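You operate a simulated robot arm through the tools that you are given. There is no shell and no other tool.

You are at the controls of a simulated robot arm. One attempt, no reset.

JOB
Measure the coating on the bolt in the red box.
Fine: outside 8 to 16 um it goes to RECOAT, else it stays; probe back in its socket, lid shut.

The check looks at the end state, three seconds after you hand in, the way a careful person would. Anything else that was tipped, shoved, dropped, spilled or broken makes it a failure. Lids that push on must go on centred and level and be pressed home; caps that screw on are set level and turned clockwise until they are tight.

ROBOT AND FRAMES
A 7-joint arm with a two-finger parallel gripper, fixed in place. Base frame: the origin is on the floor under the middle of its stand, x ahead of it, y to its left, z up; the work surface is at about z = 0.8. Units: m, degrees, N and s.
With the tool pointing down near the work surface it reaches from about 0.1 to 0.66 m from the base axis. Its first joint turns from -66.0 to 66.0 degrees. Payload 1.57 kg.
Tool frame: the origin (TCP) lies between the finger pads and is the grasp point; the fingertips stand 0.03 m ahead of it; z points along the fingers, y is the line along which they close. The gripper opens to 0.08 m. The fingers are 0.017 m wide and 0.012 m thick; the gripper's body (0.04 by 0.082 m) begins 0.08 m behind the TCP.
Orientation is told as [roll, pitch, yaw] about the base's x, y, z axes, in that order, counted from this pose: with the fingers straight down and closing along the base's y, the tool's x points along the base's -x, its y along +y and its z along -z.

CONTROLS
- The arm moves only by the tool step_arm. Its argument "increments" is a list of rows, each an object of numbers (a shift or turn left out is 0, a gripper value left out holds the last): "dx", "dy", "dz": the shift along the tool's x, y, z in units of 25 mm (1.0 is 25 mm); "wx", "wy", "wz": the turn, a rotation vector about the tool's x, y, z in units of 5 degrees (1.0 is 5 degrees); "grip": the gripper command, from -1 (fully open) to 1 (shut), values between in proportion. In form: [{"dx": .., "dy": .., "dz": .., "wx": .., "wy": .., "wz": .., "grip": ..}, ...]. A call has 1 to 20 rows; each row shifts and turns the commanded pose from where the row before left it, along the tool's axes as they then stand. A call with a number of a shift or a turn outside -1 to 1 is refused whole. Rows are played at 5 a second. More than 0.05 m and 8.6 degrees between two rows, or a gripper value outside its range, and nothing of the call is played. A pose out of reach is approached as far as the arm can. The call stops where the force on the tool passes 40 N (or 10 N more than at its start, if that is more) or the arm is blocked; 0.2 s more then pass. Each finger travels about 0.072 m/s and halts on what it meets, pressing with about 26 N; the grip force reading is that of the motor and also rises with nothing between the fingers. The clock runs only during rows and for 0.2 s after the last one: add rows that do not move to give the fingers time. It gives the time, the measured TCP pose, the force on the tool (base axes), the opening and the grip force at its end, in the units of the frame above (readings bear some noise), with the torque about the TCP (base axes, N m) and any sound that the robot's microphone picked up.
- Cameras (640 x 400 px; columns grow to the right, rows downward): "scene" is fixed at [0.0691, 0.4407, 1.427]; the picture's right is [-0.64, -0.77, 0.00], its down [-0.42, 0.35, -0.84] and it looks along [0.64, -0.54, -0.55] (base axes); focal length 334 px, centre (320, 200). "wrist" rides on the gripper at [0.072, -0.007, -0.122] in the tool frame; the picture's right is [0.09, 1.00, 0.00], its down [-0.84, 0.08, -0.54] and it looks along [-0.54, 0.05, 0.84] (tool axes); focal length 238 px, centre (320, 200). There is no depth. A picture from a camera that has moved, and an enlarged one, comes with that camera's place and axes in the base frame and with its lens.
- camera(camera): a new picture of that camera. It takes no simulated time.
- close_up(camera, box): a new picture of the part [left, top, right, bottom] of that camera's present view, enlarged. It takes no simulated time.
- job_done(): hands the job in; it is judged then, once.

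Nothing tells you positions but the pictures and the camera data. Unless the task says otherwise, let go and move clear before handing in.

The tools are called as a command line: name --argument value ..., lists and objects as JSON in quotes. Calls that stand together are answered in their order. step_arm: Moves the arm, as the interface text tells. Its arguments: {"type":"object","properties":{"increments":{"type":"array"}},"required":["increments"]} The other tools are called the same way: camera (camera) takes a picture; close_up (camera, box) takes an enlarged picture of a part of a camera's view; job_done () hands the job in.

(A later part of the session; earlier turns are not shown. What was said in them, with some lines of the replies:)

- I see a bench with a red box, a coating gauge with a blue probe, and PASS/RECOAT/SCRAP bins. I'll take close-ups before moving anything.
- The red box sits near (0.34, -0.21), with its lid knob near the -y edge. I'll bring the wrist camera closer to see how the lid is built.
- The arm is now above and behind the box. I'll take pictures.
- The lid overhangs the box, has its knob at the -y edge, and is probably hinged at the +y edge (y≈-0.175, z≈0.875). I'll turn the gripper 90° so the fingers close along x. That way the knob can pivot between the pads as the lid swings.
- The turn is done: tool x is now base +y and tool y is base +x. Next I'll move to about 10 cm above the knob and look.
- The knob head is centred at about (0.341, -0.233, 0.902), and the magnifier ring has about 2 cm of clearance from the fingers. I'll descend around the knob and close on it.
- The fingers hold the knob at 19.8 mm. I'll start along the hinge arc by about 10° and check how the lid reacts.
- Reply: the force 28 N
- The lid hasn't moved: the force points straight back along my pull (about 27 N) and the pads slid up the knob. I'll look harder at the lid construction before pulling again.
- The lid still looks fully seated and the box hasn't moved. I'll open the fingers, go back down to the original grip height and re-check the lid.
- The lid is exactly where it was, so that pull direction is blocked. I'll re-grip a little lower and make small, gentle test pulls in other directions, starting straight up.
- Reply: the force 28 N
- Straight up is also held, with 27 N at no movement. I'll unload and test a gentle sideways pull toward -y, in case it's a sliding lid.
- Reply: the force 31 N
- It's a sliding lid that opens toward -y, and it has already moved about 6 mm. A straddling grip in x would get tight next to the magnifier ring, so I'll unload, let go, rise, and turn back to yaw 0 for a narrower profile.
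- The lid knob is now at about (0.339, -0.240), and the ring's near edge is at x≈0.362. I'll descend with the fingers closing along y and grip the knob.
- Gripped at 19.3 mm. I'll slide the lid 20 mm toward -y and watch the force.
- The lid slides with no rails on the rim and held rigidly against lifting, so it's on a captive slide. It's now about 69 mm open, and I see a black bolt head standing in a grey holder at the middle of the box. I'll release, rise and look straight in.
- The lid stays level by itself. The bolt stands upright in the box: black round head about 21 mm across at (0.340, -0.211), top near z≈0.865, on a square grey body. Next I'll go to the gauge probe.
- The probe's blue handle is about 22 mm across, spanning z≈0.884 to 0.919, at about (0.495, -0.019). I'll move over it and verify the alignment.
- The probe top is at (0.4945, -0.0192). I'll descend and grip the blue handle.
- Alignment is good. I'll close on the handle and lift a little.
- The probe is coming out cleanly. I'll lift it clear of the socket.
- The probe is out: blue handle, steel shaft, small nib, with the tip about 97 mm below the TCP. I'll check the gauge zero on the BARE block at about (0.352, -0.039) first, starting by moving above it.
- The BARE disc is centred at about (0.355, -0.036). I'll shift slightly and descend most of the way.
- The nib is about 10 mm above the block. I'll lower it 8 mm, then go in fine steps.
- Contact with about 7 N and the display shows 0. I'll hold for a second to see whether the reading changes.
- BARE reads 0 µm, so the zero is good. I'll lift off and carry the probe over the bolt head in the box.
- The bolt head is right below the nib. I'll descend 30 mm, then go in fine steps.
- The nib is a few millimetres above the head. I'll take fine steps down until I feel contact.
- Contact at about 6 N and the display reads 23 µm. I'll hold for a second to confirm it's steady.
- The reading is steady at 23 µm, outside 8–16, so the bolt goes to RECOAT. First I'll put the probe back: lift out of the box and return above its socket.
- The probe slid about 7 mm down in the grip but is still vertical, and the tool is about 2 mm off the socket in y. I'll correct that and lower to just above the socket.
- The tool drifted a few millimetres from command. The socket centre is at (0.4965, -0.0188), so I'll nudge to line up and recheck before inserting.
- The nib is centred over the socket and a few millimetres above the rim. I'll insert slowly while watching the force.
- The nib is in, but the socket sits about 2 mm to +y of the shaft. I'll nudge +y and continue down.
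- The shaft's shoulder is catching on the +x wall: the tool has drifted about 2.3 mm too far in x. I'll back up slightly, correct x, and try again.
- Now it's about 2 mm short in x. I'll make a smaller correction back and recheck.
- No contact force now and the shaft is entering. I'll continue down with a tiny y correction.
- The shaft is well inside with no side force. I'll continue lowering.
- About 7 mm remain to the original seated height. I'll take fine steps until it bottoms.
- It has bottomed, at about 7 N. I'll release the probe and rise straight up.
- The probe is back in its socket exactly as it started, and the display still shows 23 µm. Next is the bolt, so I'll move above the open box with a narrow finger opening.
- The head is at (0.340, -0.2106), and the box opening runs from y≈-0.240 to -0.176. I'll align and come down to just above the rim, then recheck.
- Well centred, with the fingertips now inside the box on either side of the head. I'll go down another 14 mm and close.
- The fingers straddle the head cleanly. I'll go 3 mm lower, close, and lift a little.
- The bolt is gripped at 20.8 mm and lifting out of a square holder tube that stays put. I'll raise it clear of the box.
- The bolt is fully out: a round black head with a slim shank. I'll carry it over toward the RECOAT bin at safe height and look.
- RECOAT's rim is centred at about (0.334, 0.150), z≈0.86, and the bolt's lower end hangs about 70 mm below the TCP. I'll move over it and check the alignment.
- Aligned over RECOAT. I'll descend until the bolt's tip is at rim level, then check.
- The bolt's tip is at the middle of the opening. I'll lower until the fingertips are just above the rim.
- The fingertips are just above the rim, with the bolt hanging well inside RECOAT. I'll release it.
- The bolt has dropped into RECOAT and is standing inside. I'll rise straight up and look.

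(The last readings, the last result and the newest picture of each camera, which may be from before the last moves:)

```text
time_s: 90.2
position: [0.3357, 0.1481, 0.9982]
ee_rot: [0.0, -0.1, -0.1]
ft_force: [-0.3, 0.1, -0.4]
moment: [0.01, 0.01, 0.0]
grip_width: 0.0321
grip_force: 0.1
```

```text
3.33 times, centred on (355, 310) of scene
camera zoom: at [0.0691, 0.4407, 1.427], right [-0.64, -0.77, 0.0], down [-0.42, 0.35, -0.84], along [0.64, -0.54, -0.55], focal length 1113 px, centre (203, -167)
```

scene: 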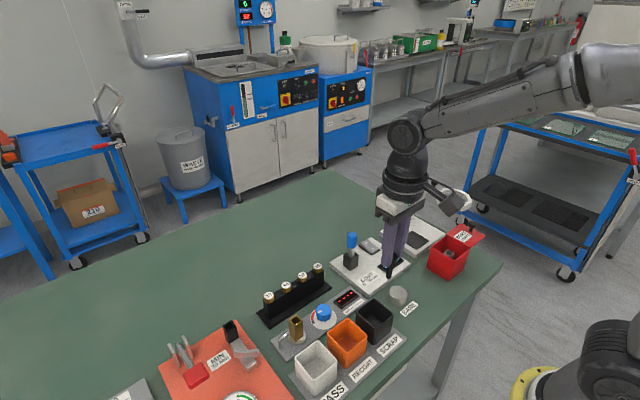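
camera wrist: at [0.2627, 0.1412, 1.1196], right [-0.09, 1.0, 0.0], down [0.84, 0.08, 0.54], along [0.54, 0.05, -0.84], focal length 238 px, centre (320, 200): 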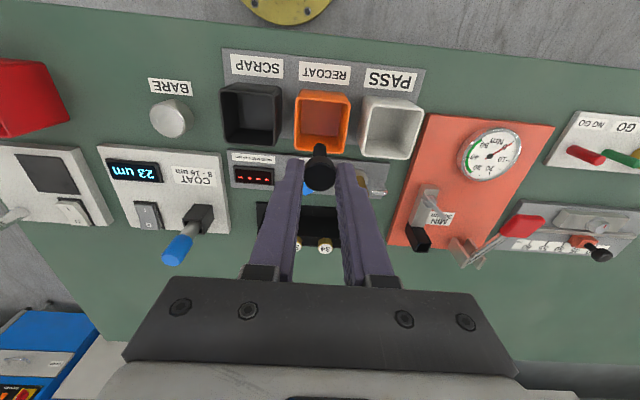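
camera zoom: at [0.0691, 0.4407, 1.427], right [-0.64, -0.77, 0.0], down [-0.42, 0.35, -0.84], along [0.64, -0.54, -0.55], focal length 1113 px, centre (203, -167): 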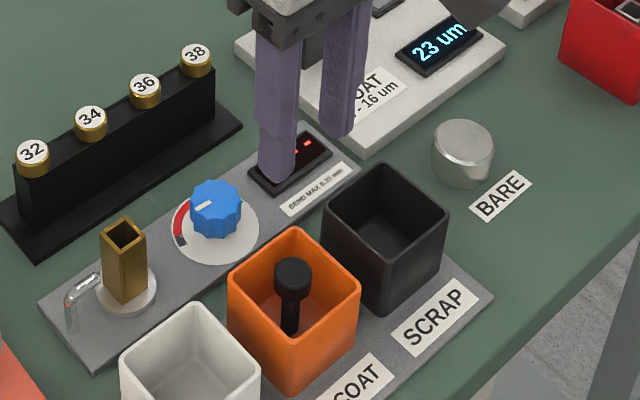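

The bolt stands upright inside RECOAT. Next I'll go back to the lid knob at about (0.339, -0.302), travelling at safe height.

step_arm --increments '[{"dz": -0.8}, {"dz": -0.4}, {"dy": -1}, {"dy": -1}, {"dy": -1}, {"dy": -1}, {"dy": -1}, {"dy": -1}, {"dy": -1}, {"dy": -1}, {"dy": -1}, {"dy": -1}, {"dy": -1}, {"dy": -1}, {"dy": -1}, {"dy": -1}, {"dy": -1, "grip": -0.1}, {"dy": -1}, {"dy": -1}, {"dy": -0.9}]'

step_arm --increments '[{}, {}]'

camera --camera "wrist"

close_up --camera "wrist" --box '[250, 80, 410, 180]'

```text
time_s: 94.4
position: [0.334, -0.2985, 1.0278]
ee_rot: [0.1, 0.0, 0.0]
ft_force: [-0.2, 0.5, 0.7]
moment: [0.0, -0.05, 0.01]
grip_width: 0.0442
grip_force: 0.1
```

```text
time_s: 95.0
position: [0.3351, -0.2991, 1.0282]
ee_rot: [-0.1, 0.0, -0.1]
ft_force: [0.2, -0.9, -1.0]
moment: [0.02, -0.01, -0.01]
grip_width: 0.0438
grip_force: 0.1
```

```text
taken
camera wrist: at [0.264, -0.3059, 1.1499], right [-0.09, 1.0, 0.0], down [0.84, 0.08, 0.54], along [0.54, 0.05, -0.84], focal length 238 px, centre (320, 200)
```

wrist: 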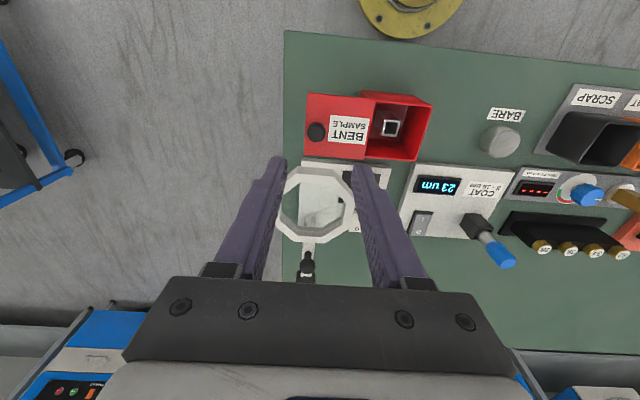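

```text
4.00 times, centred on (330, 130) of wrist
camera zoom: at [0.264, -0.3059, 1.1499], right [-0.09, 1.0, 0.0], down [0.84, 0.08, 0.54], along [0.54, 0.05, -0.84], focal length 953 px, centre (280, 480)
```

zoom: 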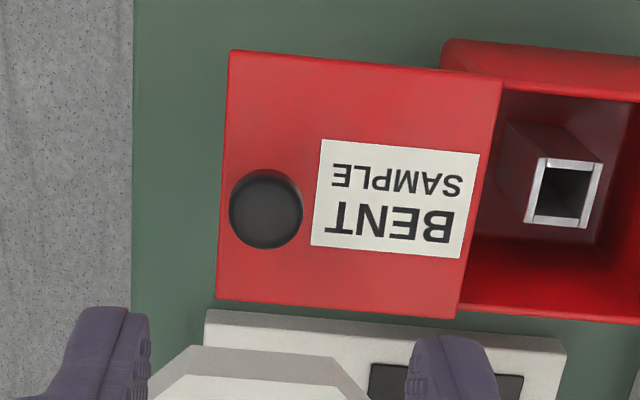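

The knob is at (0.339, -0.3026). I'll shift over it and descend.

step_arm --increments '[{"dx": -0.08, "dy": -0.14, "dz": 0.5}, {"dz": 0.8}, {"dz": 0.8}, {"dz": 0.8}, {"dz": 0.8}, {"dz": 0.8}, {}]'

close_up --camera "wrist" --box '[250, 110, 410, 210]'

close_up --camera "scene" --box '[420, 190, 500, 280]'

```text
time_s: 96.6
position: [0.338, -0.301, 0.915]
ee_rot: [-0.1, 0.0, 0.1]
ft_force: [0.1, -0.7, 0.1]
moment: [0.04, 0.0, 0.0]
grip_width: 0.044
grip_force: 0.0
```

```text
4.00 times, centred on (330, 160) of wrist
camera zoom: at [0.2661, -0.3091, 1.0374], right [-0.09, 1.0, 0.0], down [0.84, 0.08, 0.54], along [0.54, 0.05, -0.84], focal length 953 px, centre (280, 360)
```

zoom: 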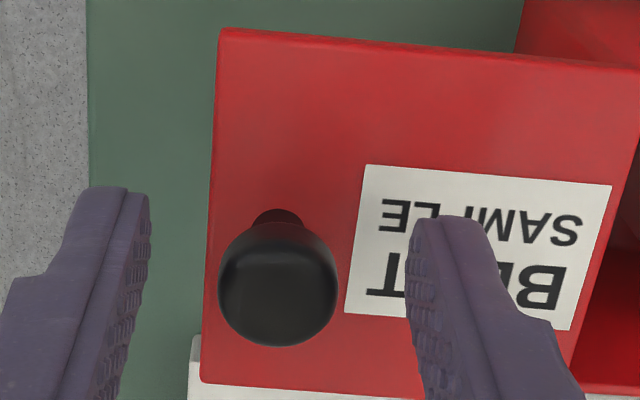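

```text
4.44 times, centred on (460, 235) of scene
camera zoom: at [0.0691, 0.4407, 1.427], right [-0.64, -0.77, 0.0], down [-0.42, 0.35, -0.84], along [0.64, -0.54, -0.55], focal length 1484 px, centre (-302, 44)
```

zoom: 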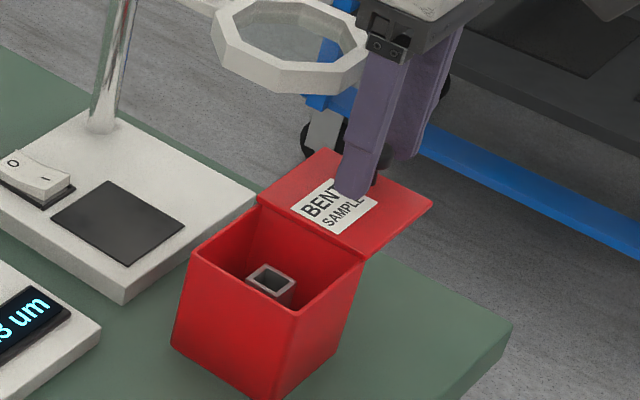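

The fingers straddle the knob. I'll close on it and slide the lid most of the way shut.

step_arm --increments '[{"grip": 1}, {}, {}, {}, {"dy": 0.2}, {"dy": 0.2}, {"dy": 0.2}, {"dy": 0.2}, {"dy": 0.2}, {"dy": 0.2}, {}]'

close_up --camera "scene" --box '[420, 190, 500, 280]'

```text
time_s: 99.0
position: [0.337, -0.2711, 0.9149]
ee_rot: [0.0, -0.1, 0.0]
ft_force: [-6.6, -0.4, 12.8]
moment: [-0.02, 0.33, 0.06]
grip_width: 0.0196
grip_force: 33.4
```

```text
4.44 times, centred on (460, 235) of scene
camera zoom: at [0.0688, 0.4408, 1.427], right [-0.64, -0.77, 0.0], down [-0.42, 0.35, -0.84], along [0.64, -0.54, -0.55], focal length 1484 px, centre (-302, 44)
```

zoom: 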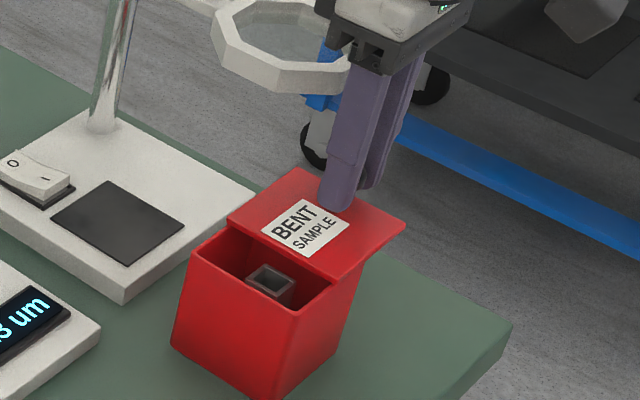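

The lid is sliding smoothly. I'll continue until it's nearly shut.

step_arm --increments '[{"dy": 0.2, "dz": -0.03}, {"dy": 0.2}, {"dy": 0.2}, {"dy": 0.2}, {"dy": 0.2}, {"dy": 0.2}, {}]'

close_up --camera "scene" --box '[425, 225, 485, 285]'

```text
time_s: 100.6
position: [0.3377, -0.242, 0.9153]
ee_rot: [0.0, 0.1, 0.0]
ft_force: [-3.0, 0.1, -7.0]
moment: [-0.09, -0.65, 0.0]
grip_width: 0.0197
grip_force: 33.9
```

```text
6.67 times, centred on (455, 255) of scene
camera zoom: at [0.069, 0.4406, 1.4271], right [-0.64, -0.77, 0.0], down [-0.42, 0.35, -0.84], along [0.64, -0.54, -0.55], focal length 2226 px, centre (-580, -167)
```

zoom: 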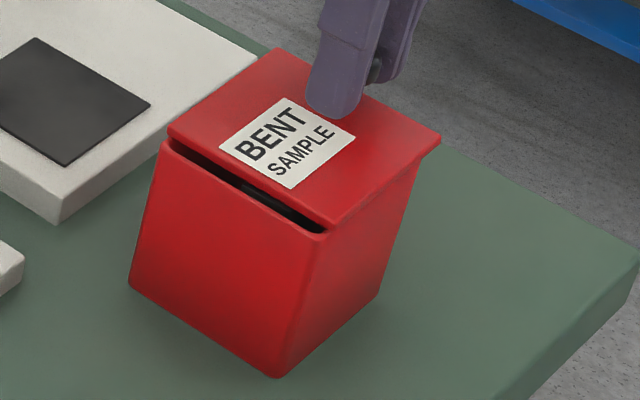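

About 9 mm left. I'll push on in small steps until it meets its stop.

step_arm --increments '[{"dy": 0.1}, {"dy": 0.1}, {"dy": 0.1}, {"dy": 0.04}, {}]'

close_up --camera "scene" --box '[425, 225, 485, 285]'

```text
time_s: 101.8
position: [0.3382, -0.2344, 0.9145]
ee_rot: [0.0, 0.0, 0.1]
ft_force: [-1.1, -10.6, -10.5]
moment: [-0.22, 0.46, 0.01]
grip_width: 0.0197
grip_force: 33.6
```

```text
6.67 times, centred on (455, 255) of scene
camera zoom: at [0.0692, 0.4403, 1.4271], right [-0.64, -0.77, 0.0], down [-0.42, 0.35, -0.84], along [0.64, -0.54, -0.55], focal length 2226 px, centre (-580, -167)
```

zoom: 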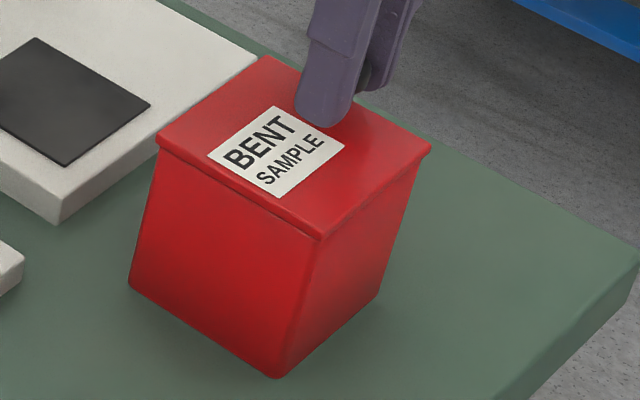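

The lid is against its stop and looks exactly as it did when shut. I'll release the knob and rise straight up.

step_arm --increments '[{"grip": 0.3}, {}, {"grip": -0.1}, {}, {}, {"dz": -0.4}, {"dz": -0.8}, {"dz": -0.8}, {"dz": -0.8}, {"dz": -0.8}, {"dz": -0.8}, {"dx": 0.5}, {"dx": 0.8}, {"dx": 0.8}, {}]'

close_up --camera "scene" --box '[425, 225, 485, 285]'

camera --camera "scene"

camera --camera "wrist"

```text
time_s: 105.0
position: [0.2845, -0.2323, 1.0253]
ee_rot: [0.1, 0.0, 0.0]
ft_force: [0.0, -0.2, 0.7]
moment: [0.0, 0.0, -0.01]
grip_width: 0.0439
grip_force: 0.2
```

```text
6.67 times, centred on (455, 255) of scene
camera zoom: at [0.0691, 0.4407, 1.427], right [-0.64, -0.77, 0.0], down [-0.42, 0.35, -0.84], along [0.64, -0.54, -0.55], focal length 2226 px, centre (-580, -167)
```

zoom: 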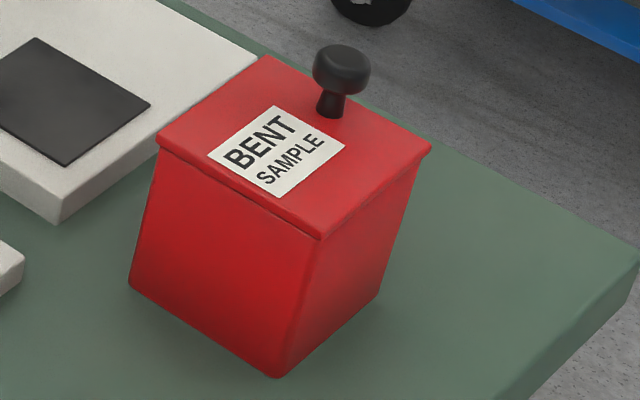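

```text
taken
```

scene: 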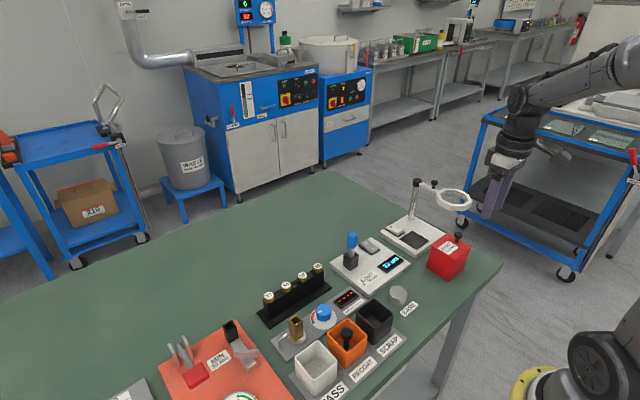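

```text
taken
camera wrist: at [0.2138, -0.2407, 1.148], right [-0.09, 1.0, 0.0], down [0.84, 0.08, 0.54], along [0.54, 0.05, -0.84], focal length 238 px, centre (320, 200)
```

wrist: 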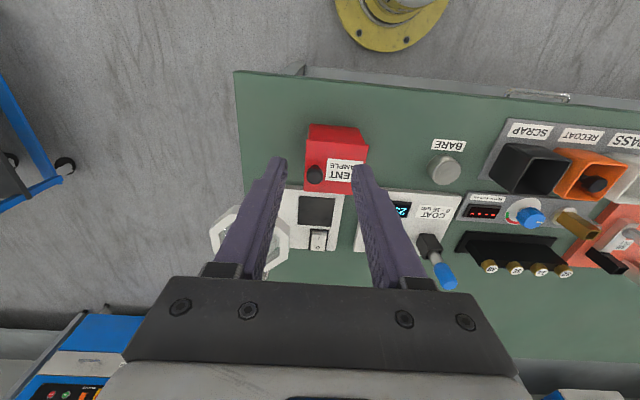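

The lid is shut, the bolt is in RECOAT and the arm is clear. I'll do one last close check of the probe, the bins and the BARE block.

close_up --camera "scene" --box '[320, 220, 440, 300]'

close_up --camera "scene" --box '[290, 280, 420, 380]'

```text
5.00 times, centred on (380, 260) of scene
camera zoom: at [0.0691, 0.4407, 1.427], right [-0.64, -0.77, 0.0], down [-0.42, 0.35, -0.84], along [0.64, -0.54, -0.55], focal length 1669 px, centre (20, -100)
```

zoom: 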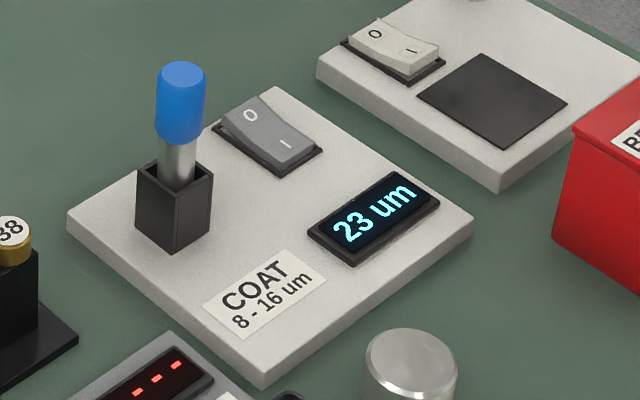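

```text
4.00 times, centred on (355, 330) of scene
camera zoom: at [0.0691, 0.4407, 1.427], right [-0.64, -0.77, 0.0], down [-0.42, 0.35, -0.84], along [0.64, -0.54, -0.55], focal length 1335 px, centre (180, -320)
```

zoom: 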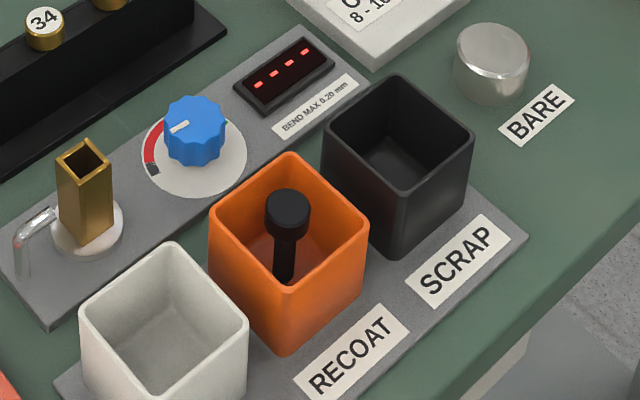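

The probe is seated, the bolt (23 µm, out of range) stands in RECOAT, the lid is shut and nothing else has moved. I'm handing in.

job_done

```text
The job is handed in.
```

The bolt in the red box measured 23 µm, outside the 8–16 µm range, so I moved it to the RECOAT bin. I handed the job in, and no verdict has come back.

- **Measurement:** the gauge read 0 µm on the BARE block. It then held steady at 23 µm on the bolt head.
- **Bolt:** I released it with the fingertips just above the RECOAT rim, so it dropped about 15 mm. It is standing upright inside the bin.
- **Probe:** it is back in its socket and looks the same as at the start. It slid about 7 mm down in the gripper while I carried it. My first try at the socket caught the edge with about 17 N, and the second went in cleanly.
- **Lid:** it slides rather than lifts. Before I worked that out I pulled up on the knob with up to about 27 N. Neither the lid nor the box moved. It is now shut against its stop.

In the final pictures nothing else had moved, and the arm is clear of the bench.
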